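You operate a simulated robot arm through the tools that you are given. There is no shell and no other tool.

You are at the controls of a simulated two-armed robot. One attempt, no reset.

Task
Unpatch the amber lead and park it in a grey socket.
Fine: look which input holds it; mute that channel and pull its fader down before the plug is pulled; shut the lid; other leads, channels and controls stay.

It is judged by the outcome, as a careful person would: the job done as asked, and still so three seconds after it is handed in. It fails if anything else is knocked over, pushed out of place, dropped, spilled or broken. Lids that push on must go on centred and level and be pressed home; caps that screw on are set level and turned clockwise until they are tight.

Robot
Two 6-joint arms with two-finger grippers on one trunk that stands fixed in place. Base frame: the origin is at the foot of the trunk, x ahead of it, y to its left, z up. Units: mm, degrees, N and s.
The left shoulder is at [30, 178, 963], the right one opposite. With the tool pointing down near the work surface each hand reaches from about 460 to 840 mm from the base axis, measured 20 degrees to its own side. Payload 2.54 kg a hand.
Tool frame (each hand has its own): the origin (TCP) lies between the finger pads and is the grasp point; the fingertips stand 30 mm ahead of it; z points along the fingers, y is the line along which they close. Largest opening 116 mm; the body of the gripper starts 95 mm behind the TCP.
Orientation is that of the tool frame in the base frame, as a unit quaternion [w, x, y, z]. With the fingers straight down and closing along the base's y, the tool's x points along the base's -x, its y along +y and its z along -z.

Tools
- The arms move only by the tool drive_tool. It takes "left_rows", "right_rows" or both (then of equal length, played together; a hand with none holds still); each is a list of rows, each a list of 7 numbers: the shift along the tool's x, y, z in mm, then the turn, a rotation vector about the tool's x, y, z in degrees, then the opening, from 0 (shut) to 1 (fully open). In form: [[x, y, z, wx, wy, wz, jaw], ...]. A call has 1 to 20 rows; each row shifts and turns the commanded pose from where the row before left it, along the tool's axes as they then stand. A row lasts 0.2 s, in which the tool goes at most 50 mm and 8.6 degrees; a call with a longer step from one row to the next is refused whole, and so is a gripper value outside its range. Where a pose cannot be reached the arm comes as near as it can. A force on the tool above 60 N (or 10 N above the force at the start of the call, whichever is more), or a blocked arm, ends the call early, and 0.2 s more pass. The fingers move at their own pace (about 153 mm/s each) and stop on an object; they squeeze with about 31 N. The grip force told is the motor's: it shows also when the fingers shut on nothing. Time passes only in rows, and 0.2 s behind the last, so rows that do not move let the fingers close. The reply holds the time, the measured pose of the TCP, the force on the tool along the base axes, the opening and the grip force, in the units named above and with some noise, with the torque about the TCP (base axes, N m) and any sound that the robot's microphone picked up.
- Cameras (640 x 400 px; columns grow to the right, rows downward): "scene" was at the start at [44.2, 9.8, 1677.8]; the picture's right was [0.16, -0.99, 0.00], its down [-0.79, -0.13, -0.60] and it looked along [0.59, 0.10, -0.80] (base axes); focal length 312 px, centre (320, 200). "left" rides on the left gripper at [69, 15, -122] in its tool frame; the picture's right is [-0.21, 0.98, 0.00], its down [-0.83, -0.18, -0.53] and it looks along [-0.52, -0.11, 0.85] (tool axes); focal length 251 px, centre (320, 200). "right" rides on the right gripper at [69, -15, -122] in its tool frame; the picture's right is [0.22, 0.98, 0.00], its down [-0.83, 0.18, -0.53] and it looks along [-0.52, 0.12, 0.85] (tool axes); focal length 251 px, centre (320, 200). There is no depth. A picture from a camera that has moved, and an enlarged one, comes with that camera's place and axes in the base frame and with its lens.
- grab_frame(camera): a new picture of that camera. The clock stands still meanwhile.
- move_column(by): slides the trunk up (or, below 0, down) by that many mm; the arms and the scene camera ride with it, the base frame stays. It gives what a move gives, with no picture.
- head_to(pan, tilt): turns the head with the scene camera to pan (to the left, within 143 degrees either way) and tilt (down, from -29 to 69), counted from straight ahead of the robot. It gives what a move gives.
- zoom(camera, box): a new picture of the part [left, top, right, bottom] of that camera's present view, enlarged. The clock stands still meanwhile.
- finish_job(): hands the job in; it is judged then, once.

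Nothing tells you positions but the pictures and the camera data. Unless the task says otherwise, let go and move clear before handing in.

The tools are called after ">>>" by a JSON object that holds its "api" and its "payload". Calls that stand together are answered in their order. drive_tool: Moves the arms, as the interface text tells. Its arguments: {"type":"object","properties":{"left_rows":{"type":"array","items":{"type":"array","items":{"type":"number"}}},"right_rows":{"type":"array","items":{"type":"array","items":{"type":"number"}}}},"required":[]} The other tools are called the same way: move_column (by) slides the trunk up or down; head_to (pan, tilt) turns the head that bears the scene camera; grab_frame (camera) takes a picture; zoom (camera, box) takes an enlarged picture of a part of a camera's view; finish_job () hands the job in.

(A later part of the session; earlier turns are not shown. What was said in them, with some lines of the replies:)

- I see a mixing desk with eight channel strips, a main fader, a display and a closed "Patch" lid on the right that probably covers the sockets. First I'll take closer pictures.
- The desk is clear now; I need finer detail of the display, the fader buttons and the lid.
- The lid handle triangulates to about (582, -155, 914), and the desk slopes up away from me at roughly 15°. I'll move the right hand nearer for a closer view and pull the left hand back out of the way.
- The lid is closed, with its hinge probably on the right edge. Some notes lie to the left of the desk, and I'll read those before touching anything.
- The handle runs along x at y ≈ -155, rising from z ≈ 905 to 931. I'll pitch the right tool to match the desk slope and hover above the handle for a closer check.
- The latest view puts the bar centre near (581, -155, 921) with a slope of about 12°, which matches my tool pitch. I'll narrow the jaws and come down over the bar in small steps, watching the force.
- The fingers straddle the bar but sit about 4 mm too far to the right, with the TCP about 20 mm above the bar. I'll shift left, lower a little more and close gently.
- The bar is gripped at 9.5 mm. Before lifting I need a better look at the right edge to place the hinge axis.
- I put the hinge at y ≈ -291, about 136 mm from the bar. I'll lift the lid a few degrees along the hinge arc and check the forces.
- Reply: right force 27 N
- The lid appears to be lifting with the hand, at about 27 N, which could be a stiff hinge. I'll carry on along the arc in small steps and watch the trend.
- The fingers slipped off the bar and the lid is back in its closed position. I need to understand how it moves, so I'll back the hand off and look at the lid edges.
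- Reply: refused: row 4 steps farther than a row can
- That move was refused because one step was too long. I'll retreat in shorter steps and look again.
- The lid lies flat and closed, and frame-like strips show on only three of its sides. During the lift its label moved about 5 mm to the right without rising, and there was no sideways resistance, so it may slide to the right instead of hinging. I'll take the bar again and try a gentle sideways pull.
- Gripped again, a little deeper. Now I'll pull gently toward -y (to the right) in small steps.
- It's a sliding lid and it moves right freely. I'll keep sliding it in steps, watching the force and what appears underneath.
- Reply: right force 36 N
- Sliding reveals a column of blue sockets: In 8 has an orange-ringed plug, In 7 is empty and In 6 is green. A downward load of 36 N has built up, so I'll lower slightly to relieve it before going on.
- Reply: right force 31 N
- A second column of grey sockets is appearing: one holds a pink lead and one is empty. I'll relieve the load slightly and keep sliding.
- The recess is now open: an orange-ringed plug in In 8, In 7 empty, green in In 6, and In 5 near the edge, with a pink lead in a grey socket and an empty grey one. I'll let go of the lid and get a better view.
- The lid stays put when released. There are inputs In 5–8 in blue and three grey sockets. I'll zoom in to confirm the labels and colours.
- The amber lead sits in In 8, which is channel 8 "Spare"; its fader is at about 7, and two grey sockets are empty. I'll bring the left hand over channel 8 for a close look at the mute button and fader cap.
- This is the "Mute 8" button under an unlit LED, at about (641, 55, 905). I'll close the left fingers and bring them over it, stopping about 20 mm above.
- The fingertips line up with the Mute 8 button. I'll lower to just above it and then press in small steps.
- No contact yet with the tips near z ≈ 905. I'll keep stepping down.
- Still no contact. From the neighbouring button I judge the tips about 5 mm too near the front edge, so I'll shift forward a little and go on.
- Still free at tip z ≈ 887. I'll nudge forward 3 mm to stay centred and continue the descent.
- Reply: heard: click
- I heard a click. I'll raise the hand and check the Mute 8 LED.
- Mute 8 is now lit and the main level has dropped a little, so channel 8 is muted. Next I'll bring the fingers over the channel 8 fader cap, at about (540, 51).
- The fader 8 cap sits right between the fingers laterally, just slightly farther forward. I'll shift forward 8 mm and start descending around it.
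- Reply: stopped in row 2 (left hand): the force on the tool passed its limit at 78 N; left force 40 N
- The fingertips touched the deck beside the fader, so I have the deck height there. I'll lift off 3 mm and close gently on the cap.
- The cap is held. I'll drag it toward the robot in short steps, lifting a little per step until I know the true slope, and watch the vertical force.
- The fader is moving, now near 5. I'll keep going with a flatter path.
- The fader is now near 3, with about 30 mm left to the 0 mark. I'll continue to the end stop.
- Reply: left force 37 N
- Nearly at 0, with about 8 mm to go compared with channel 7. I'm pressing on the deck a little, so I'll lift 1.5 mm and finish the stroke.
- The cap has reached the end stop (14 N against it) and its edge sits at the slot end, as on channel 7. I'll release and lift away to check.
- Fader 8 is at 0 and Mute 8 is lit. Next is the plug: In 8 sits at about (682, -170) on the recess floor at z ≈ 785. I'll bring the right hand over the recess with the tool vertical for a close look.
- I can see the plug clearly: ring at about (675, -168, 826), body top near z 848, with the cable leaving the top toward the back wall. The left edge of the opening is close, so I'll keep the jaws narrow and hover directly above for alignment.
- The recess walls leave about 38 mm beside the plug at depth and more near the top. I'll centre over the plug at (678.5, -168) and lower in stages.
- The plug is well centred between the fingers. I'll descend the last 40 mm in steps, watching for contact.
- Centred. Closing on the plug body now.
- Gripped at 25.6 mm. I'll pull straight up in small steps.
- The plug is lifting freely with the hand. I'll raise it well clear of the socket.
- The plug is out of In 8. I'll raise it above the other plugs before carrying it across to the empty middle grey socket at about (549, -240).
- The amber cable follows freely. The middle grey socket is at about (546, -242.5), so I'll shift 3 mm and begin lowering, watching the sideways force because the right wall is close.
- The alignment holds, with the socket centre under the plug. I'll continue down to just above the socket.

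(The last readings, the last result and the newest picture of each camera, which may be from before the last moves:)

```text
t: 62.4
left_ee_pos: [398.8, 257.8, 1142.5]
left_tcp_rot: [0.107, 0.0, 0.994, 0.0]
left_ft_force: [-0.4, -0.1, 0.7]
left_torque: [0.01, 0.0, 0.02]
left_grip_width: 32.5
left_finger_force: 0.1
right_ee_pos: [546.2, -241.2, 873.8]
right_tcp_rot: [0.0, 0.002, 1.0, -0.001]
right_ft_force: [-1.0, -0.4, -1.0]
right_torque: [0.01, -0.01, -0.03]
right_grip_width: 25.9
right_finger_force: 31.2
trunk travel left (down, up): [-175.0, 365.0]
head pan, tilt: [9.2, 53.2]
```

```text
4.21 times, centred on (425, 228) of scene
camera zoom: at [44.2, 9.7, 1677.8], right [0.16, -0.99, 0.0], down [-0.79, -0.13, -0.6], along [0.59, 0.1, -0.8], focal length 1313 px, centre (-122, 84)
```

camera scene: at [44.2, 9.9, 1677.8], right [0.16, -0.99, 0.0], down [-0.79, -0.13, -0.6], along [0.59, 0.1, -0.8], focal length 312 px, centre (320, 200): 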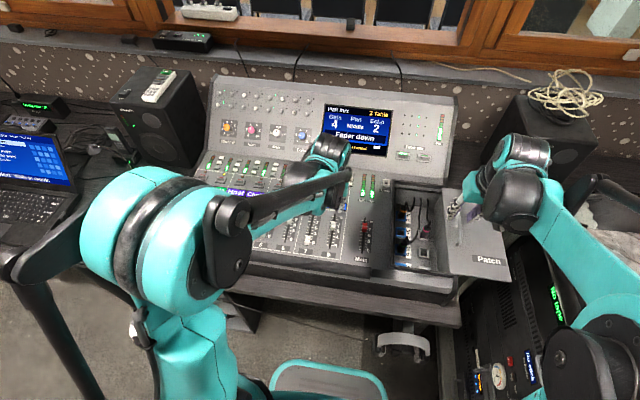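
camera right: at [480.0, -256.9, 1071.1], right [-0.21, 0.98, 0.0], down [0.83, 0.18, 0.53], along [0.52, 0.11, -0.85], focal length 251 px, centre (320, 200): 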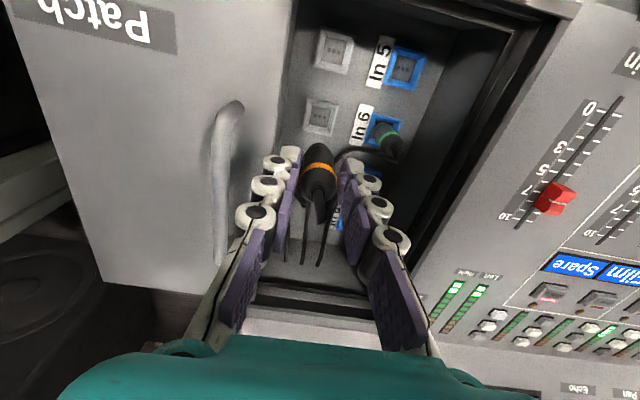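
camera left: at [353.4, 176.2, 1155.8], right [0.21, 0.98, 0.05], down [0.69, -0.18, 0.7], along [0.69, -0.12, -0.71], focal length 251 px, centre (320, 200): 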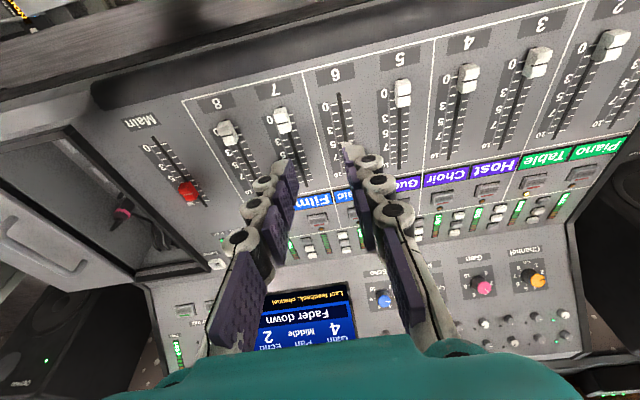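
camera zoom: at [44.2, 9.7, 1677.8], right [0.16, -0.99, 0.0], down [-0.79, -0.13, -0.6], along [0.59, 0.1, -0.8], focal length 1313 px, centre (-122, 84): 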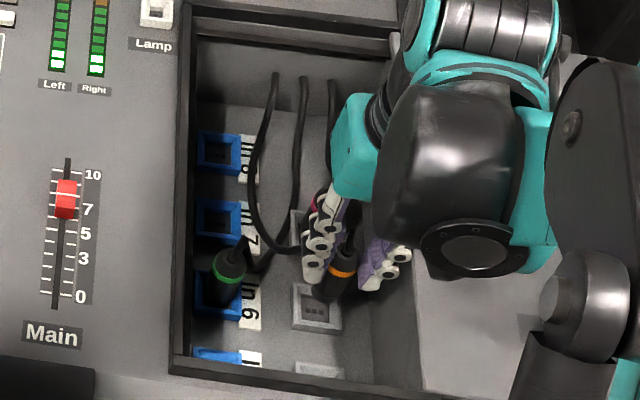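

>>> {"api": "drive_tool", "payload": {"right_rows": [[0, -1.2, 8, 0, 0, 0, 0.05], [0, 0, 6, 0, 0, 0, 0.05], [0, 0, 6, 0, 0, 0, 0.05], [0, 0, 0, 0, 0, 0, 0.05]]}}

>>> {"api": "zoom", "payload": {"camera": "right", "box": [250, 90, 410, 230]}}

>>> {"api": "zoom", "payload": {"camera": "scene", "box": [390, 180, 460, 275]}}

```text
t: 63.4
left_ee_pos: [399.8, 257.0, 1142.5]
left_tcp_rot: [0.107, 0.001, 0.994, 0.0]
left_ft_force: [-0.2, -0.9, 0.0]
left_torque: [0.04, 0.04, -0.02]
left_grip_width: 32.6
left_finger_force: 0.1
right_ee_pos: [546.3, -243.0, 854.3]
right_tcp_rot: [0.0, 0.0, 1.0, -0.001]
right_ft_force: [-0.7, 0.1, -1.4]
right_torque: [0.03, 0.02, -0.03]
right_grip_width: 25.8
right_finger_force: 31.0
trunk travel left (down, up): [-175.0, 365.0]
head pan, tilt: [9.2, 53.2]
```

```text
2.86 times, centred on (330, 160) of right
camera zoom: at [477.1, -256.9, 976.2], right [-0.21, 0.98, 0.0], down [0.83, 0.18, 0.53], along [0.52, 0.11, -0.85], focal length 718 px, centre (291, 314)
```

zoom: 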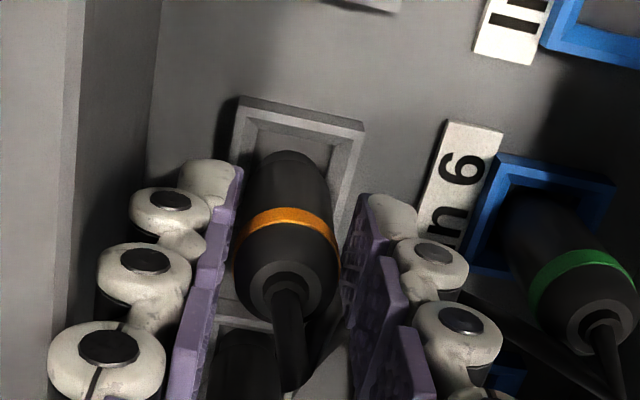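

```text
4.21 times, centred on (425, 228) of scene
camera zoom: at [44.2, 9.8, 1677.8], right [0.16, -0.99, 0.0], down [-0.79, -0.13, -0.6], along [0.59, 0.1, -0.8], focal length 1313 px, centre (-122, 84)
```

zoom: 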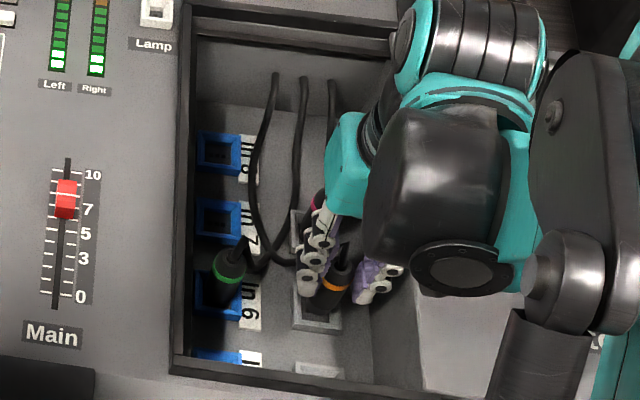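

The view matches the In 8 geometry at the same height to within about half a millimetre. I'll lower the plug into the socket slowly.

>>> {"api": "drive_tool", "payload": {"right_rows": [[0, 0, 3, 0, 0, 0, 0.05], [0, 0, 3, 0, 0, 0, 0.05], [0, 0, 2, 0, 0, 0, 0.05], [0, 0, 0, 0, 0, 0, 0.05]]}}

>>> {"api": "drive_tool", "payload": {"right_rows": [[0, 0, 1.5, 0, 0, 0, 0.05], [0, 0, 0, 0, 0, 0, 0.05]]}}

>>> {"api": "zoom", "payload": {"camera": "right", "box": [250, 90, 410, 230]}}

```text
t: 64.4
left_ee_pos: [399.2, 256.6, 1143.1]
left_tcp_rot: [0.108, 0.001, 0.994, 0.0]
left_ft_force: [0.5, 0.1, 1.0]
left_torque: [0.01, 0.0, 0.0]
left_grip_width: 32.6
left_finger_force: 0.1
right_ee_pos: [547.0, -243.6, 845.3]
right_tcp_rot: [0.001, 0.001, 1.0, -0.001]
right_ft_force: [0.3, -0.4, -0.9]
right_torque: [-0.01, 0.01, 0.02]
right_grip_width: 25.7
right_finger_force: 30.9
trunk travel left (down, up): [-175.0, 365.0]
head pan, tilt: [9.2, 53.2]
```

```text
t: 65.0
left_ee_pos: [398.4, 257.7, 1143.3]
left_tcp_rot: [0.107, 0.0, 0.994, 0.0]
left_ft_force: [0.8, 0.4, 0.2]
left_torque: [0.0, -0.01, -0.04]
left_grip_width: 32.5
left_finger_force: 0.1
right_ee_pos: [546.9, -242.3, 846.0]
right_tcp_rot: [0.0, 0.001, 1.0, -0.001]
right_ft_force: [0.1, 0.6, 0.1]
right_torque: [-0.03, 0.01, 0.01]
right_grip_width: 25.6
right_finger_force: 30.6
trunk travel left (down, up): [-175.0, 365.0]
head pan, tilt: [9.2, 53.2]
```

```text
2.86 times, centred on (330, 160) of right
camera zoom: at [477.7, -256.7, 967.1], right [-0.21, 0.98, 0.0], down [0.83, 0.18, 0.53], along [0.52, 0.11, -0.85], focal length 718 px, centre (291, 314)
```

zoom: 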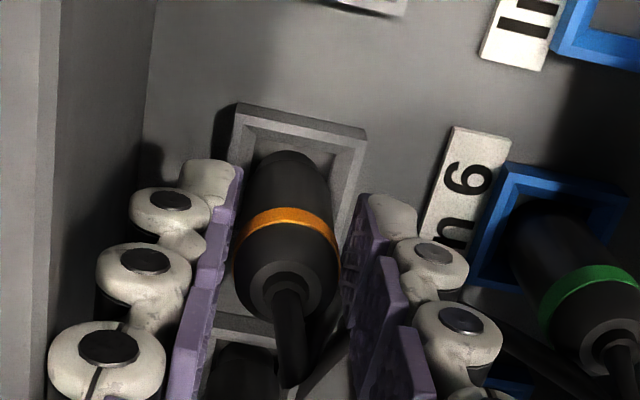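

>>> {"api": "drive_tool", "payload": {"right_rows": [[0, 0, 1.5, 0, 0, 0, 0.05], [0, 0, 0, 0, 0, 0, 0.05]]}}

>>> {"api": "drive_tool", "payload": {"right_rows": [[0, 0, 1, 0, 0, 0, 0.05], [0, 0, 0, 0, 0, 0, 0.05]]}}

```text
t: 65.6
left_ee_pos: [399.2, 258.1, 1143.3]
left_tcp_rot: [0.107, 0.001, 0.994, 0.0]
left_ft_force: [0.6, -0.9, 0.1]
left_torque: [-0.02, -0.03, 0.02]
left_grip_width: 32.4
left_finger_force: 0.1
right_ee_pos: [547.0, -242.6, 843.2]
right_tcp_rot: [0.0, 0.001, 1.0, -0.001]
right_ft_force: [-0.7, -0.3, -1.3]
right_torque: [-0.02, -0.01, 0.01]
right_grip_width: 25.6
right_finger_force: 31.2
trunk travel left (down, up): [-175.0, 365.0]
head pan, tilt: [9.2, 53.2]
```

```text
t: 66.2
left_ee_pos: [397.4, 257.8, 1144.4]
left_tcp_rot: [0.108, 0.001, 0.994, 0.0]
left_ft_force: [0.2, -0.4, -0.5]
left_torque: [-0.02, 0.03, -0.03]
left_grip_width: 32.4
left_finger_force: 0.0
right_ee_pos: [545.5, -242.6, 842.8]
right_tcp_rot: [0.0, 0.001, 1.0, -0.001]
right_ft_force: [7.4, -3.6, 15.6]
right_torque: [-0.1, -0.17, 0.03]
right_grip_width: 25.7
right_finger_force: 30.7
trunk travel left (down, up): [-175.0, 365.0]
head pan, tilt: [9.2, 53.2]
```

Contact at the same depth as it was seated in In 8 (TCP z ≈ 843), with 16 N down. I'll ease the side load slightly, press a touch more, then compare the picture.

>>> {"api": "drive_tool", "payload": {"right_rows": [[-0.4, -0.2, 0, 0, 0, 0, 0.05], [0, 0, 0.5, 0, 0, 0, 0.05], [0, 0, 0, 0, 0, 0, 0.05]]}}

>>> {"api": "zoom", "payload": {"camera": "right", "box": [250, 90, 410, 230]}}

>>> {"api": "zoom", "payload": {"camera": "scene", "box": [390, 180, 460, 275]}}

```text
t: 67.0
left_ee_pos: [397.1, 257.2, 1143.3]
left_tcp_rot: [0.108, 0.0, 0.994, 0.0]
left_ft_force: [0.2, 0.7, 0.2]
left_torque: [-0.01, 0.0, 0.0]
left_grip_width: 32.2
left_finger_force: 0.1
right_ee_pos: [546.0, -242.3, 843.1]
right_tcp_rot: [0.0, 0.0, 1.0, -0.002]
right_ft_force: [-2.1, -0.3, 10.0]
right_torque: [0.05, 0.09, -0.01]
right_grip_width: 25.8
right_finger_force: 30.9
trunk travel left (down, up): [-175.0, 365.0]
head pan, tilt: [9.2, 53.2]
```

```text
2.86 times, centred on (330, 160) of right
camera zoom: at [477.4, -257.0, 965.2], right [-0.21, 0.98, 0.0], down [0.83, 0.18, 0.53], along [0.52, 0.11, -0.85], focal length 718 px, centre (291, 314)
```

zoom: 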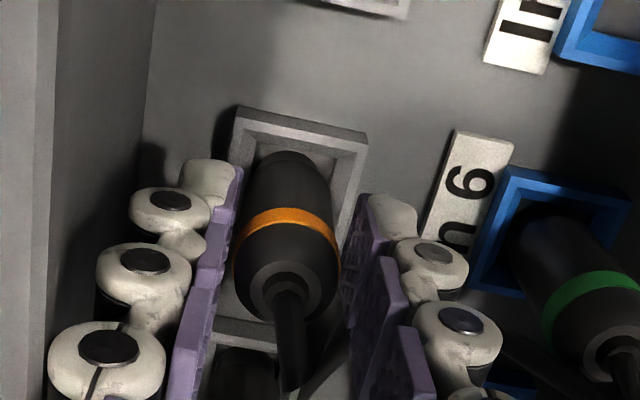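

```text
4.21 times, centred on (425, 228) of scene
camera zoom: at [42.9, 10.2, 1677.8], right [0.16, -0.99, 0.0], down [-0.79, -0.13, -0.6], along [0.59, 0.1, -0.8], focal length 1313 px, centre (-122, 84)
```

zoom: 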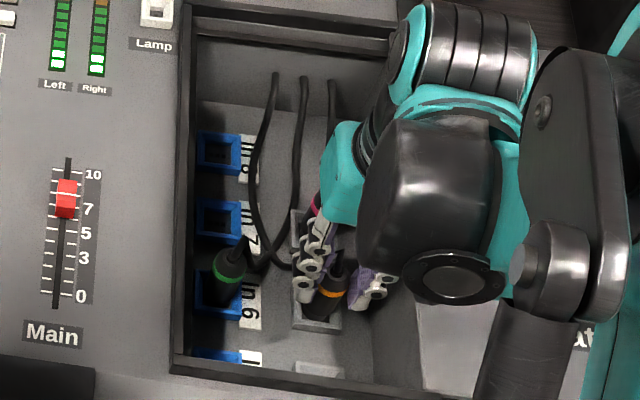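

The picture matches the seated view in In 8. I'll open the jaws a few millimetres and lift straight up.

>>> {"api": "drive_tool", "payload": {"right_rows": [[0, 0, 0, 0, 0, 0, 0.24], [0, 0, 0, 0, 0, 0, 0.29], [0, 0, 0, 0, 0, 0, 0.29], [0, 0, -8, 0, 0, 0, 0.29], [0, 0, -10, 0, 0, 0, 0.29], [0, 0, 0, 0, 0, 0, 0.29]]}}

>>> {"api": "zoom", "payload": {"camera": "right", "box": [250, 90, 410, 230]}}

>>> {"api": "zoom", "payload": {"camera": "scene", "box": [390, 180, 460, 275]}}

```text
t: 68.4
left_ee_pos: [399.0, 257.7, 1142.4]
left_tcp_rot: [0.108, 0.0, 0.994, 0.0]
left_ft_force: [-0.1, -0.4, -0.1]
left_torque: [0.0, 0.0, 0.01]
left_grip_width: 32.6
left_finger_force: 0.1
right_ee_pos: [547.0, -241.6, 860.0]
right_tcp_rot: [0.0, 0.001, 1.0, -0.001]
right_ft_force: [-0.2, -0.9, 0.2]
right_torque: [0.01, 0.05, 0.0]
right_grip_width: 33.9
right_finger_force: 0.2
trunk travel left (down, up): [-175.0, 365.0]
head pan, tilt: [9.2, 53.2]
```

```text
2.86 times, centred on (330, 160) of right
camera zoom: at [479.0, -256.8, 981.0], right [-0.21, 0.98, 0.0], down [0.83, 0.18, 0.53], along [0.52, 0.11, -0.85], focal length 718 px, centre (291, 314)
```

zoom: 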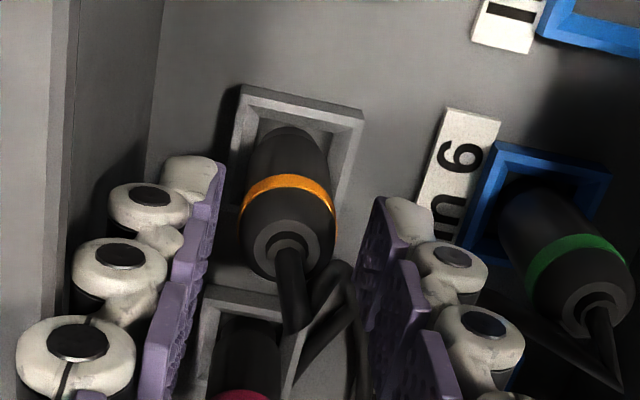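

```text
4.21 times, centred on (425, 228) of scene
camera zoom: at [44.5, 9.7, 1677.8], right [0.16, -0.99, 0.0], down [-0.79, -0.13, -0.6], along [0.59, 0.1, -0.8], focal length 1313 px, centre (-122, 84)
```

zoom: 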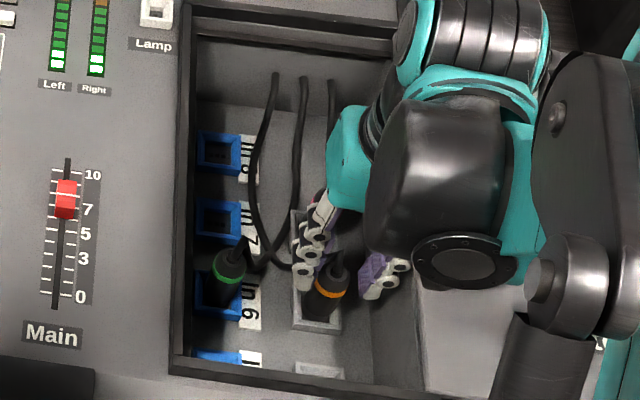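

The plug stays seated in the grey socket. I'll lift out the rest of the way and check everything.

>>> {"api": "drive_tool", "payload": {"right_rows": [[0, 0, -12, 0, 0, 0, 0.29], [0, 0, -15, 0, 0, 0, 0.29], [0, 0, -20, 0, 0, 0, 0.29], [0, 0, -25, 0, 0, 0, 0.29], [0, 0, -25, 0, 0, 0, 0.29], [0, 0, -25, 0, 0, 0, 0.29], [0, 0, 0, 0, 0, 0, 0.29]]}}

>>> {"api": "grab_frame", "payload": {"camera": "right"}}

>>> {"api": "zoom", "payload": {"camera": "scene", "box": [385, 170, 485, 290]}}

```text
t: 70.0
left_ee_pos: [399.3, 257.3, 1142.7]
left_tcp_rot: [0.107, 0.0, 0.994, 0.0]
left_ft_force: [-0.2, 0.1, -0.7]
left_torque: [-0.02, 0.03, 0.0]
left_grip_width: 32.7
left_finger_force: 0.0
right_ee_pos: [546.3, -242.5, 981.8]
right_tcp_rot: [0.0, 0.001, 1.0, -0.001]
right_ft_force: [-0.4, 0.5, 0.2]
right_torque: [-0.02, 0.02, 0.01]
right_grip_width: 33.6
right_finger_force: 0.0
trunk travel left (down, up): [-175.0, 365.0]
head pan, tilt: [9.2, 53.2]
```

```text
taken
camera right: at [477.1, -256.6, 1103.6], right [-0.21, 0.98, 0.0], down [0.83, 0.18, 0.53], along [0.52, 0.11, -0.85], focal length 251 px, centre (320, 200)
```

right: 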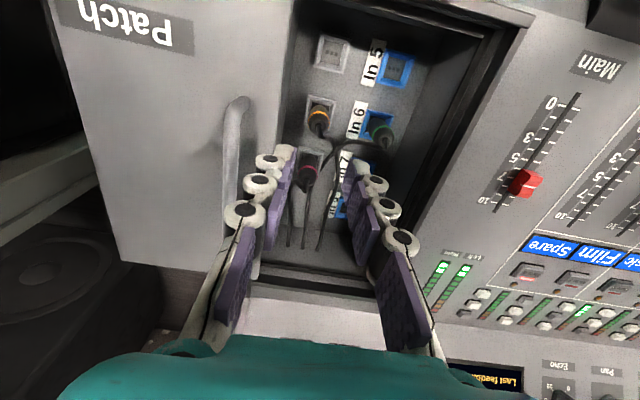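

```text
3.33 times, centred on (435, 230) of scene
camera zoom: at [44.8, 9.6, 1677.7], right [0.16, -0.99, 0.0], down [-0.79, -0.13, -0.6], along [0.59, 0.1, -0.8], focal length 1040 px, centre (-63, 100)
```

zoom: 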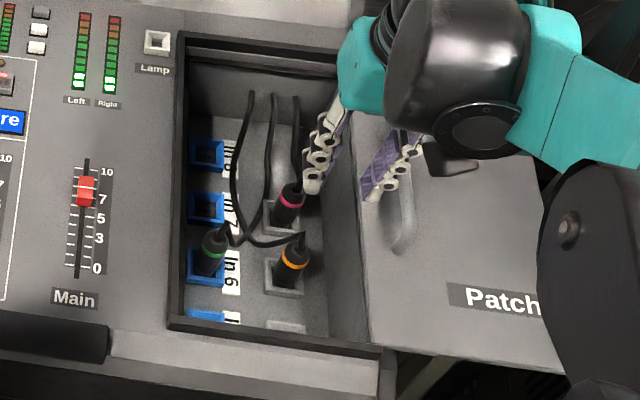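

The amber plug is seated in the grey socket, and the green and pink leads haven't moved. Now to close the lid, I'll move over the handle at about (581, -303).

>>> {"api": "drive_tool", "payload": {"right_rows": [[-12, -20, -5, 0, 0, 0, 0.36], [-12, -20, 0, 0, 0, 0, 0.36], [-11, -20, 0, 0, 0, 0, 0.36], [0, 0, 15, 0, 0, 0, 0.36], [0, 0, 0, 0, 0, 0, 0.36]]}}

>>> {"api": "grab_frame", "payload": {"camera": "right"}}

>>> {"api": "zoom", "payload": {"camera": "scene", "box": [385, 150, 525, 290]}}

```text
t: 71.2
left_ee_pos: [399.5, 257.6, 1143.5]
left_tcp_rot: [0.106, 0.001, 0.994, 0.0]
left_ft_force: [-0.7, -0.1, -0.6]
left_torque: [0.02, 0.01, -0.03]
left_grip_width: 32.6
left_finger_force: 0.0
right_ee_pos: [581.0, -303.0, 971.6]
right_tcp_rot: [-0.001, 0.001, 1.0, 0.0]
right_ft_force: [0.6, -0.3, 0.1]
right_torque: [0.01, 0.0, 0.01]
right_grip_width: 41.7
right_finger_force: 0.0
trunk travel left (down, up): [-175.0, 365.0]
head pan, tilt: [9.2, 53.2]
```

```text
taken
camera right: at [511.7, -317.2, 1093.7], right [-0.21, 0.98, 0.0], down [0.83, 0.18, 0.53], along [0.52, 0.11, -0.85], focal length 251 px, centre (320, 200)
```

right: 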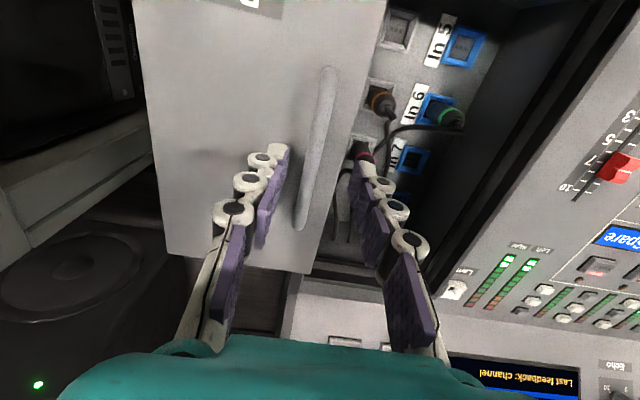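

```text
2.86 times, centred on (455, 220) of scene
camera zoom: at [44.2, 9.5, 1677.8], right [0.16, -0.99, 0.0], down [-0.79, -0.13, -0.6], along [0.59, 0.1, -0.8], focal length 891 px, centre (-66, 143)
```

zoom: 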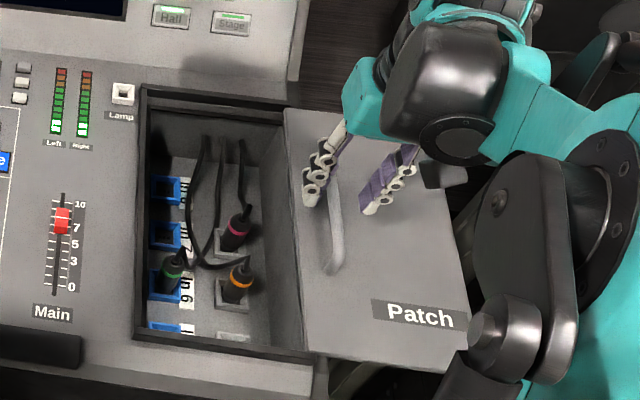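

The bar is about 4 mm to the right of my fingers' centre, at y ≈ -307. I'll shift and come down onto it.

>>> {"api": "drive_tool", "payload": {"right_rows": [[0, -4, 10, 0, 0, 0, 0.36], [0, 0, 12, 0, 0, 0, 0.36], [0, 0, 10, 0, 0, 0, 0.36], [0, 0, 0, 0, 0, 0, 0.36]]}}

>>> {"api": "grab_frame", "payload": {"camera": "right"}}

```text
t: 72.2
left_ee_pos: [399.3, 257.6, 1143.3]
left_tcp_rot: [0.107, 0.002, 0.994, 0.0]
left_ft_force: [0.0, 0.9, 0.3]
left_torque: [-0.01, -0.04, -0.01]
left_grip_width: 32.6
left_finger_force: 0.1
right_ee_pos: [582.5, -305.6, 939.3]
right_tcp_rot: [0.0, 0.001, 1.0, 0.0]
right_ft_force: [-0.6, 0.0, -0.1]
right_torque: [-0.03, 0.02, -0.04]
right_grip_width: 41.7
right_finger_force: 0.1
trunk travel left (down, up): [-175.0, 365.0]
head pan, tilt: [9.2, 53.2]
```

```text
taken
camera right: at [512.9, -321.1, 1061.8], right [-0.21, 0.98, 0.0], down [0.83, 0.18, 0.53], along [0.52, 0.11, -0.85], focal length 251 px, centre (320, 200)
```

right: 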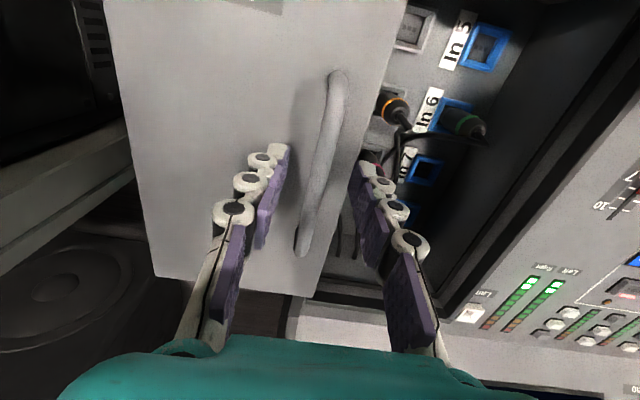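

>>> {"api": "drive_tool", "payload": {"right_rows": [[0, 0, 6, 0, 0, 0, 0.36], [0, 0, 4, 0, 0, 0, 0.36], [0, 0, 0, 0, 0, 0, 0.2], [0, 0, 0, 0, 0, 0, 0.0], [0, 0, 0, 0, 0, 0, 0.0]]}}

>>> {"api": "grab_frame", "payload": {"camera": "right"}}

```text
t: 73.4
left_ee_pos: [398.5, 257.2, 1143.1]
left_tcp_rot: [0.108, 0.0, 0.994, 0.0]
left_ft_force: [0.6, 1.6, -1.0]
left_torque: [0.02, 0.01, -0.05]
left_grip_width: 32.3
left_finger_force: 0.1
right_ee_pos: [581.6, -306.9, 930.0]
right_tcp_rot: [0.0, 0.0, 1.0, -0.002]
right_ft_force: [-1.1, 0.3, -0.8]
right_torque: [0.02, -0.05, -0.03]
right_grip_width: 9.3
right_finger_force: 37.3
trunk travel left (down, up): [-175.0, 365.0]
head pan, tilt: [9.2, 53.2]
```

```text
taken
camera right: at [512.9, -321.2, 1052.0], right [-0.21, 0.98, 0.0], down [0.83, 0.18, 0.53], along [0.52, 0.11, -0.85], focal length 251 px, centre (320, 200)
```

right: 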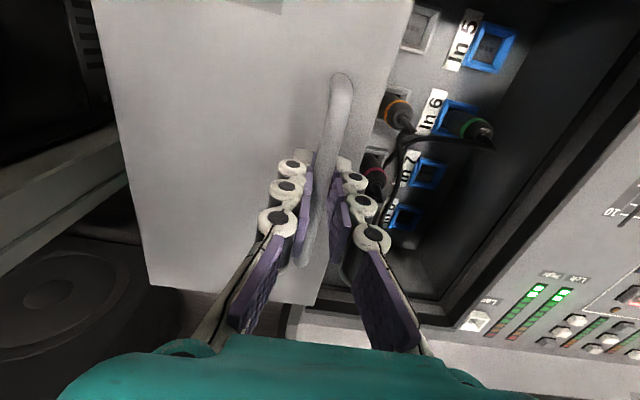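

Gripped. I'll loosen slightly so the bar is only captured and not clamped, then push the lid left in stages.

>>> {"api": "drive_tool", "payload": {"right_rows": [[0, 0, 0, 0, 0, 0, 0.14], [0, 8, 0, 0, 0, 0, 0.14], [0, 10, 0, 0, 0, 0, 0.14], [0, 10, 0, 0, 0, 0, 0.14], [0, 10, 0, 0, 0, 0, 0.14], [0, 0, 0, 0, 0, 0, 0.14]]}}

>>> {"api": "zoom", "payload": {"camera": "scene", "box": [385, 150, 525, 290]}}

```text
t: 74.8
left_ee_pos: [398.4, 257.0, 1143.3]
left_tcp_rot: [0.108, 0.001, 0.994, -0.001]
left_ft_force: [0.2, -0.5, -0.7]
left_torque: [-0.01, 0.0, -0.01]
left_grip_width: 32.6
left_finger_force: 0.0
right_ee_pos: [580.5, -268.8, 929.8]
right_tcp_rot: [0.0, 0.001, 1.0, -0.002]
right_ft_force: [0.2, 0.5, -0.1]
right_torque: [0.0, 0.02, 0.0]
right_grip_width: 16.3
right_finger_force: 0.1
trunk travel left (down, up): [-175.0, 365.0]
head pan, tilt: [9.2, 53.2]
```

```text
2.86 times, centred on (455, 220) of scene
camera zoom: at [44.3, 9.5, 1677.8], right [0.16, -0.99, 0.0], down [-0.79, -0.13, -0.6], along [0.59, 0.1, -0.8], focal length 891 px, centre (-66, 143)
```

zoom: 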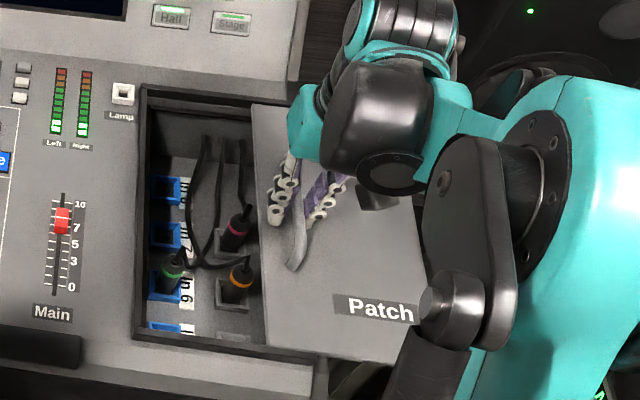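

The lid is sliding freely. Continuing, and watching that it clears the plugs.

>>> {"api": "drive_tool", "payload": {"right_rows": [[0, 10, 0, 0, 0, 0, 0.14], [0, 10, 0, 0, 0, 0, 0.14], [0, 10, 0, 0, 0, 0, 0.14], [0, 10, 0, 0, 0, 0, 0.14], [0, 0, 0, 0, 0, 0, 0.14]]}}

>>> {"api": "zoom", "payload": {"camera": "scene", "box": [385, 150, 525, 290]}}

```text
t: 76.0
left_ee_pos: [396.7, 257.1, 1142.6]
left_tcp_rot: [0.107, 0.001, 0.994, -0.001]
left_ft_force: [0.6, 0.9, -0.3]
left_torque: [-0.01, 0.01, 0.02]
left_grip_width: 32.8
left_finger_force: 0.1
right_ee_pos: [581.5, -228.3, 929.4]
right_tcp_rot: [0.0, 0.001, 1.0, -0.001]
right_ft_force: [-1.0, 0.3, -0.1]
right_torque: [-0.02, 0.01, -0.04]
right_grip_width: 16.2
right_finger_force: 0.0
trunk travel left (down, up): [-175.0, 365.0]
head pan, tilt: [9.2, 53.2]
```

```text
2.86 times, centred on (455, 220) of scene
camera zoom: at [44.3, 9.5, 1677.8], right [0.16, -0.99, 0.0], down [-0.79, -0.13, -0.6], along [0.59, 0.1, -0.8], focal length 891 px, centre (-66, 143)
```

zoom: 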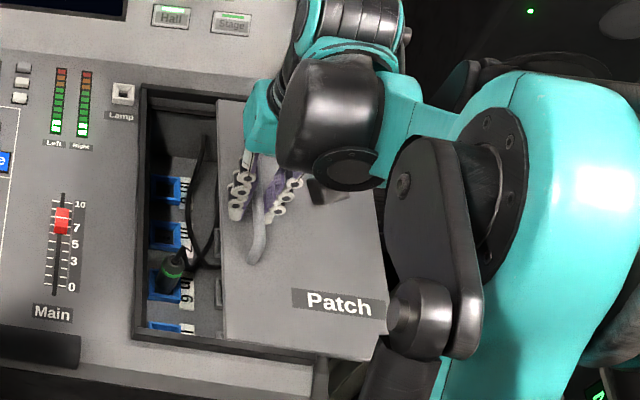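

>>> {"api": "drive_tool", "payload": {"right_rows": [[0, 10, 0, 0, 0, 0, 0.14], [0, 10, 0, 0, 0, 0, 0.14], [0, 10, 0, 0, 0, 0, 0.14], [0, 10, 0, 0, 0, 0, 0.14], [0, 8, 0, 0, 0, 0, 0.14], [0, 6, 0, 0, 0, 0, 0.14], [0, 0, 0, 0, 0, 0, 0.14]]}}

>>> {"api": "zoom", "payload": {"camera": "scene", "box": [385, 150, 525, 290]}}

```text
t: 77.6
left_ee_pos: [399.2, 256.9, 1143.1]
left_tcp_rot: [0.107, 0.001, 0.994, 0.0]
left_ft_force: [0.8, -0.3, 0.3]
left_torque: [-0.03, -0.05, -0.02]
left_grip_width: 32.4
left_finger_force: 0.1
right_ee_pos: [581.4, -175.5, 929.1]
right_tcp_rot: [0.0, 0.002, 1.0, -0.001]
right_ft_force: [0.7, 0.7, 0.0]
right_torque: [-0.03, 0.0, -0.01]
right_grip_width: 16.3
right_finger_force: 0.1
trunk travel left (down, up): [-175.0, 365.0]
head pan, tilt: [9.2, 53.2]
```

```text
2.86 times, centred on (455, 220) of scene
camera zoom: at [44.3, 9.6, 1677.8], right [0.16, -0.99, 0.0], down [-0.79, -0.13, -0.6], along [0.59, 0.1, -0.8], focal length 891 px, centre (-66, 143)
```

zoom: 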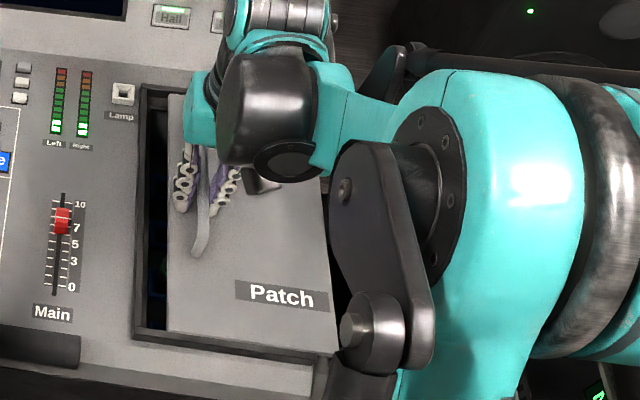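

>>> {"api": "drive_tool", "payload": {"right_rows": [[0, 8, 0, 0, 0, 0, 0.14], [0, 6, 0, 0, 0, 0, 0.14], [0, 4, 0, 0, 0, 0, 0.14], [0, 2, 0, 0, 0, 0, 0.14], [0, 0, 0, 0, 0, 0, 0.14]]}}

>>> {"api": "drive_tool", "payload": {"right_rows": [[0, 1.5, 0, 0, 0, 0, 0.14], [0, 1.5, 0, 0, 0, 0, 0.14], [0, 0, 0, 0, 0, 0, 0.14]]}}

>>> {"api": "zoom", "payload": {"camera": "scene", "box": [370, 160, 490, 290]}}

```text
t: 78.8
left_ee_pos: [397.6, 257.4, 1142.8]
left_tcp_rot: [0.107, 0.0, 0.994, 0.0]
left_ft_force: [0.3, -1.4, 0.0]
left_torque: [-0.01, 0.0, 0.0]
left_grip_width: 32.4
left_finger_force: 0.0
right_ee_pos: [582.3, -154.2, 930.1]
right_tcp_rot: [0.0, -0.001, 1.0, 0.0]
right_ft_force: [0.6, -0.5, 0.7]
right_torque: [-0.02, 0.01, 0.07]
right_grip_width: 16.3
right_finger_force: 0.0
trunk travel left (down, up): [-175.0, 365.0]
head pan, tilt: [9.2, 53.2]
```

```text
t: 79.6
left_ee_pos: [398.9, 257.0, 1142.8]
left_tcp_rot: [0.107, 0.001, 0.994, 0.0]
left_ft_force: [-0.7, -0.2, -0.3]
left_torque: [0.01, 0.0, 0.01]
left_grip_width: 32.3
left_finger_force: 0.1
right_ee_pos: [580.9, -151.6, 929.8]
right_tcp_rot: [0.0, 0.0, 1.0, -0.001]
right_ft_force: [0.0, 0.1, 0.0]
right_torque: [0.0, 0.0, 0.0]
right_grip_width: 16.3
right_finger_force: 0.0
trunk travel left (down, up): [-175.0, 365.0]
head pan, tilt: [9.2, 53.2]
```

```text
3.08 times, centred on (430, 225) of scene
camera zoom: at [44.2, 9.8, 1677.8], right [0.16, -0.99, 0.0], down [-0.79, -0.13, -0.6], along [0.59, 0.1, -0.8], focal length 960 px, centre (-18, 123)
```

zoom: 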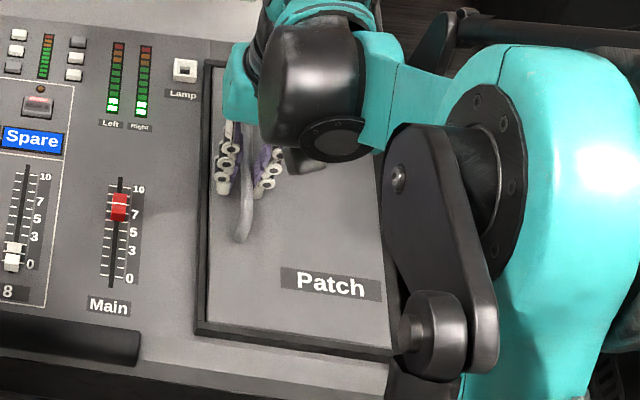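

The lid is almost home. I'll push the last millimetres until it meets the stop.

>>> {"api": "drive_tool", "payload": {"right_rows": [[0, 1, 0, 0, 0, 0, 0.14], [0, 1, 0, 0, 0, 0, 0.14], [0, 0, 0, 0, 0, 0, 0.14]]}}

>>> {"api": "drive_tool", "payload": {"right_rows": [[0, 1, 0, 0, 0, 0, 0.14], [0, 0.7, 0, 0, 0, 0, 0.14], [0, 0, 0, 0, 0, 0, 0.14]]}}

>>> {"api": "zoom", "payload": {"camera": "scene", "box": [370, 160, 490, 290]}}

>>> {"api": "grab_frame", "payload": {"camera": "right"}}

```text
t: 80.4
left_ee_pos: [398.6, 256.7, 1143.1]
left_tcp_rot: [0.107, 0.001, 0.994, -0.001]
left_ft_force: [0.4, -0.5, -0.5]
left_torque: [0.01, 0.01, -0.03]
left_grip_width: 32.5
left_finger_force: 0.1
right_ee_pos: [580.1, -149.7, 930.2]
right_tcp_rot: [0.0, 0.001, 1.0, -0.001]
right_ft_force: [0.7, -0.8, 0.7]
right_torque: [-0.04, -0.03, 0.02]
right_grip_width: 17.0
right_finger_force: 1.2
trunk travel left (down, up): [-175.0, 365.0]
head pan, tilt: [9.2, 53.2]
```

```text
t: 81.2
left_ee_pos: [397.9, 256.6, 1142.9]
left_tcp_rot: [0.108, 0.001, 0.994, 0.001]
left_ft_force: [-0.4, 0.5, 0.6]
left_torque: [0.0, -0.01, 0.01]
left_grip_width: 32.8
left_finger_force: 0.0
right_ee_pos: [581.5, -147.8, 928.3]
right_tcp_rot: [0.0, 0.001, 1.0, -0.001]
right_ft_force: [-0.1, -5.7, 2.4]
right_torque: [-0.07, 0.0, 0.03]
right_grip_width: 18.8
right_finger_force: 2.2
trunk travel left (down, up): [-175.0, 365.0]
head pan, tilt: [9.2, 53.2]
```

```text
3.08 times, centred on (430, 225) of scene
camera zoom: at [44.1, 9.1, 1677.8], right [0.16, -0.99, 0.0], down [-0.79, -0.13, -0.6], along [0.59, 0.1, -0.8], focal length 960 px, centre (-18, 123)
```

zoom: 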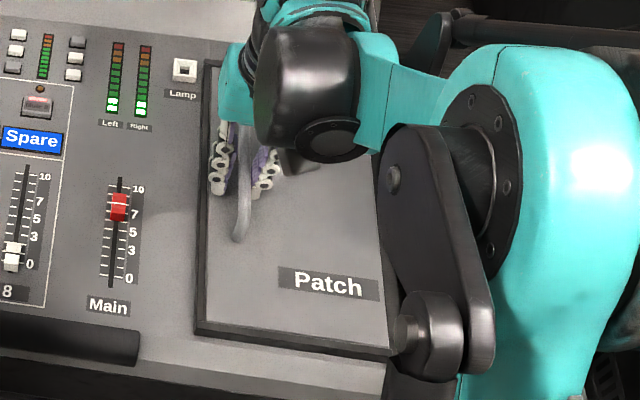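

```text
taken
camera right: at [512.3, -163.0, 1051.2], right [-0.21, 0.98, 0.0], down [0.83, 0.18, 0.53], along [0.52, 0.11, -0.85], focal length 251 px, centre (320, 200)
```

right: 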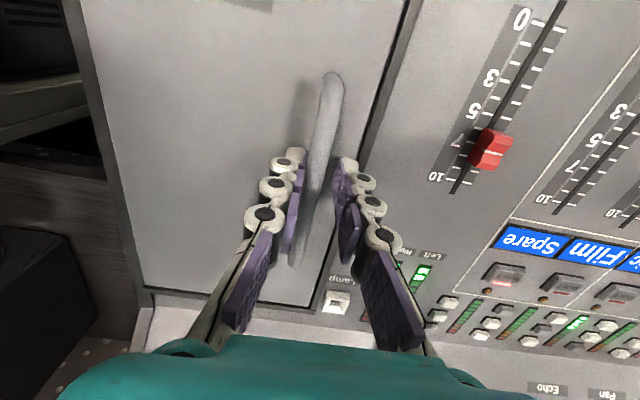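

The lid is at its stop and its label is back at the original place. I'll back off the pressure, open and lift straight up.

>>> {"api": "drive_tool", "payload": {"right_rows": [[0, -1, 0, 0, 0, 0, 0.25], [0, -3, 0, 0, 0, 0, 0.36], [0, -2, 0, 0, 0, 0, 0.36], [0, 0, -10, 0, 0, 0, 0.36], [0, 0, -20, 0, 0, 0, 0.36], [0, 0, -30, 0, 0, 0, 0.36], [0, 0, -30, 0, 0, 0, 0.36], [15, -30, -20, 0, 0, 0, 0.36], [15, -40, -10, 0, 0, 0, 0.36], [15, -40, -10, 0, 0, 0, 0.36], [0, 0, 0, 0, 0, 0, 0.36]]}}

>>> {"api": "grab_frame", "payload": {"camera": "right"}}

>>> {"api": "zoom", "payload": {"camera": "scene", "box": [370, 160, 490, 290]}}

>>> {"api": "grab_frame", "payload": {"camera": "scene"}}

```text
t: 83.6
left_ee_pos: [398.7, 256.4, 1143.3]
left_tcp_rot: [0.108, 0.001, 0.994, -0.001]
left_ft_force: [-0.6, -0.5, 0.0]
left_torque: [-0.01, 0.04, -0.04]
left_grip_width: 32.4
left_finger_force: 0.0
right_ee_pos: [537.4, -263.4, 1063.0]
right_tcp_rot: [0.0, 0.0, 1.0, -0.001]
right_ft_force: [0.3, -0.3, 0.8]
right_torque: [0.01, -0.01, -0.04]
right_grip_width: 42.0
right_finger_force: 0.1
trunk travel left (down, up): [-175.0, 365.0]
head pan, tilt: [9.2, 53.2]
```

```text
taken
camera right: at [468.5, -277.2, 1185.3], right [-0.21, 0.98, 0.0], down [0.83, 0.18, 0.53], along [0.52, 0.11, -0.85], focal length 251 px, centre (320, 200)
```

right: 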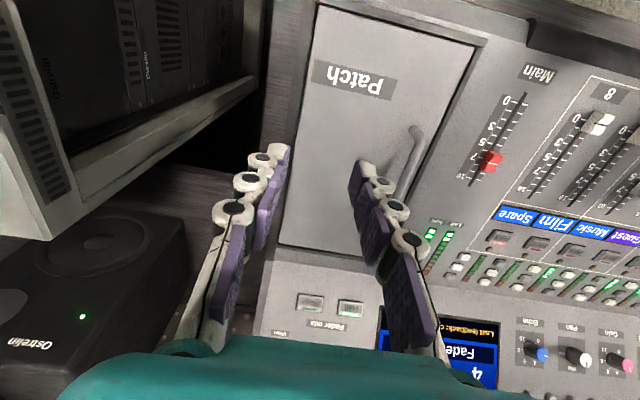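

```text
3.08 times, centred on (430, 225) of scene
camera zoom: at [44.9, 10.5, 1677.7], right [0.16, -0.99, 0.0], down [-0.79, -0.13, -0.6], along [0.59, 0.1, -0.8], focal length 960 px, centre (-18, 123)
```

zoom: 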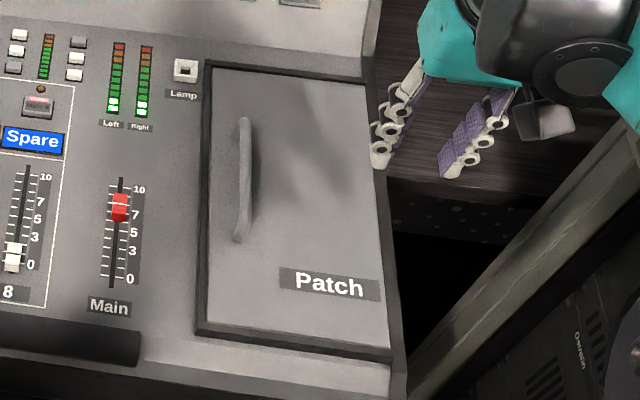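

```text
taken
camera scene: at [44.9, 10.5, 1677.7], right [0.16, -0.99, 0.0], down [-0.79, -0.13, -0.6], along [0.59, 0.1, -0.8], focal length 312 px, centre (320, 200)
```

scene: 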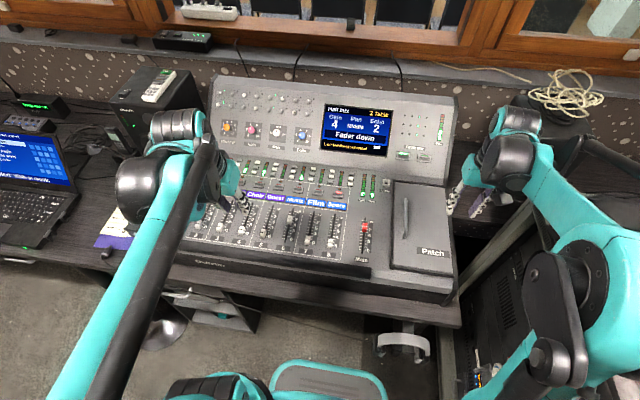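

The lid is shut and aligned as at the start. I'll do a final check of the channel strips and the lid edge.

>>> {"api": "zoom", "payload": {"camera": "scene", "box": [180, 150, 380, 280]}}

>>> {"api": "zoom", "payload": {"camera": "scene", "box": [310, 90, 470, 200]}}

>>> {"api": "zoom", "payload": {"camera": "right", "box": [250, 0, 500, 270]}}

>>> {"api": "grab_frame", "payload": {"camera": "left"}}

```text
3.08 times, centred on (280, 215) of scene
camera zoom: at [44.9, 10.5, 1677.7], right [0.16, -0.99, 0.0], down [-0.79, -0.13, -0.6], along [0.59, 0.1, -0.8], focal length 960 px, centre (443, 154)
```

zoom: 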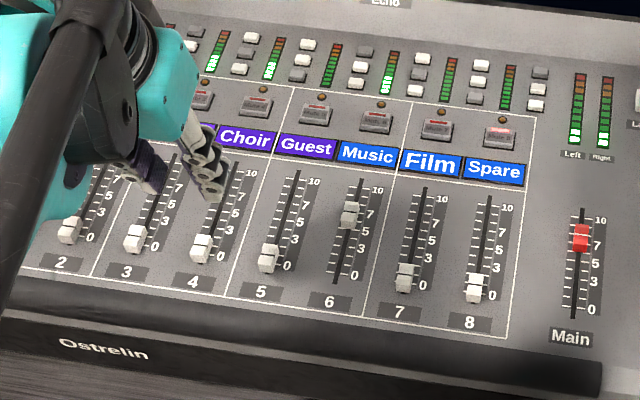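

```text
3.64 times, centred on (390, 145) of scene
camera zoom: at [44.9, 10.5, 1677.7], right [0.16, -0.99, 0.0], down [-0.79, -0.13, -0.6], along [0.59, 0.1, -0.8], focal length 1134 px, centre (66, 400)
```

zoom: 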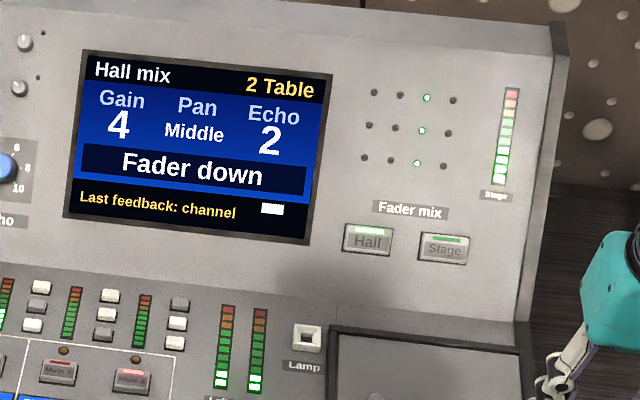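

```text
1.48 times, centred on (375, 135) of right
camera zoom: at [468.5, -277.2, 1185.3], right [-0.21, 0.98, 0.0], down [0.83, 0.18, 0.53], along [0.52, 0.11, -0.85], focal length 372 px, centre (238, 296)
```

zoom: 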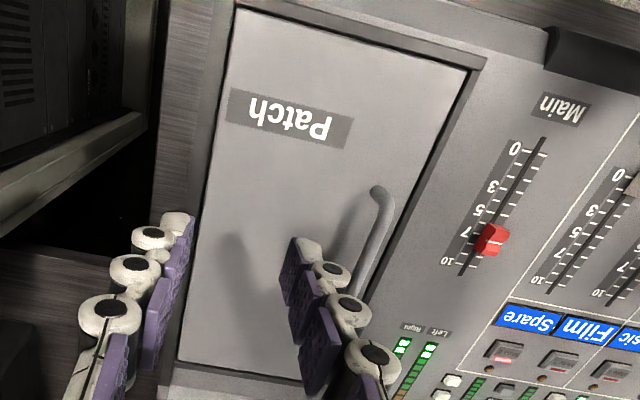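

```text
taken
camera left: at [305.0, 273.2, 1247.1], right [0.21, 0.98, 0.05], down [0.69, -0.18, 0.7], along [0.69, -0.12, -0.71], focal length 251 px, centre (320, 200)
```

left: 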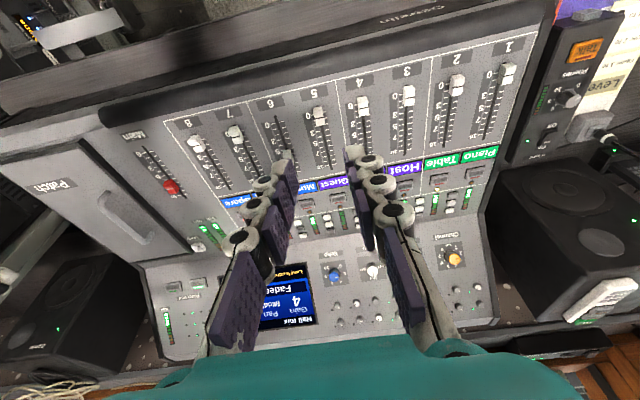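

Everything checks out: Mute 8 is lit, fader 8 is at 0, and the other faders, mutes and the display are unchanged. The amber lead is in the grey socket and the lid is shut. I'll draw both hands back and hand in.

>>> {"api": "drive_tool", "payload": {"right_rows": [[25, -15, -25, 0, 0, 0, 0.36], [25, -15, -25, 0, 0, 0, 0.36], [0, 0, 0, 0, 0, 0, 0.36]], "left_rows": [[0, 20, -20, 0, 0, 0, 0.28], [0, 20, -20, 0, 0, 0, 0.28], [0, 0, 0, 0, 0, 0, 0.28]]}}

>>> {"api": "grab_frame", "payload": {"camera": "scene"}}

```text
t: 84.4
left_ee_pos: [389.6, 296.5, 1182.3]
left_tcp_rot: [0.107, 0.001, 0.994, -0.001]
left_ft_force: [0.1, -0.9, 0.8]
left_torque: [-0.02, 0.01, 0.02]
left_grip_width: 32.7
left_finger_force: 0.0
right_ee_pos: [488.3, -294.0, 1110.4]
right_tcp_rot: [0.0, 0.001, 1.0, -0.001]
right_ft_force: [0.2, 1.1, -0.6]
right_torque: [0.05, 0.0, 0.01]
right_grip_width: 41.8
right_finger_force: 0.0
trunk travel left (down, up): [-175.0, 365.0]
head pan, tilt: [9.2, 53.2]
```

```text
taken
camera scene: at [45.1, 9.7, 1677.7], right [0.16, -0.99, 0.0], down [-0.79, -0.13, -0.6], along [0.59, 0.1, -0.8], focal length 312 px, centre (320, 200)
```

scene: 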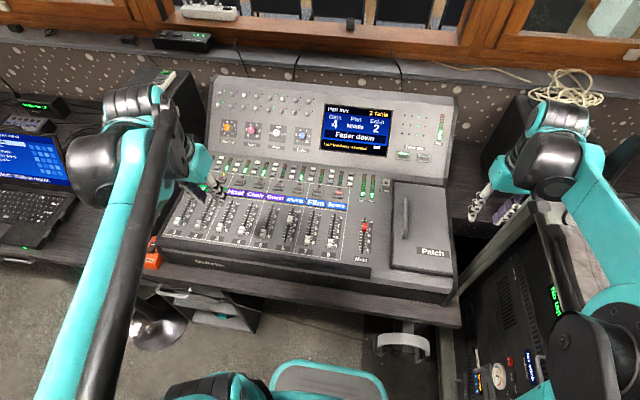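

Both hands are clear of the desk, the lid is shut and nothing has been displaced. Handing in the job.

>>> {"api": "finish_job", "payload": {}}

```text
The job is handed in.
```

The amber lead is out of In 8 and parked in the middle grey socket, and the job is handed in. The picture taken just before handing in showed everything as described here.

- **Channel:** In 8 is channel 8, "Spare". I muted it first (Mute 8 is lit), then pulled its fader down to 0, and only then pulled the plug.
- **Plug:** it stopped at the same depth in the grey socket as it had in In 8. It stayed in place when I let go.
- **Lid:** it slides rather than hinges. On the first try I pulled it upward and the fingers slipped off the handle, with no visible damage. It is now closed against its stop, back where it started.
- **Everything else:** the green lead is still in In 6 and the pink lead in its grey socket. The other faders and mutes look unchanged, and the display still reads as it did at the start.

While lowering onto the fader, the left fingertips pressed the desk surface harder than intended (78 N) and the move stopped itself. I saw no mark or shift from it.
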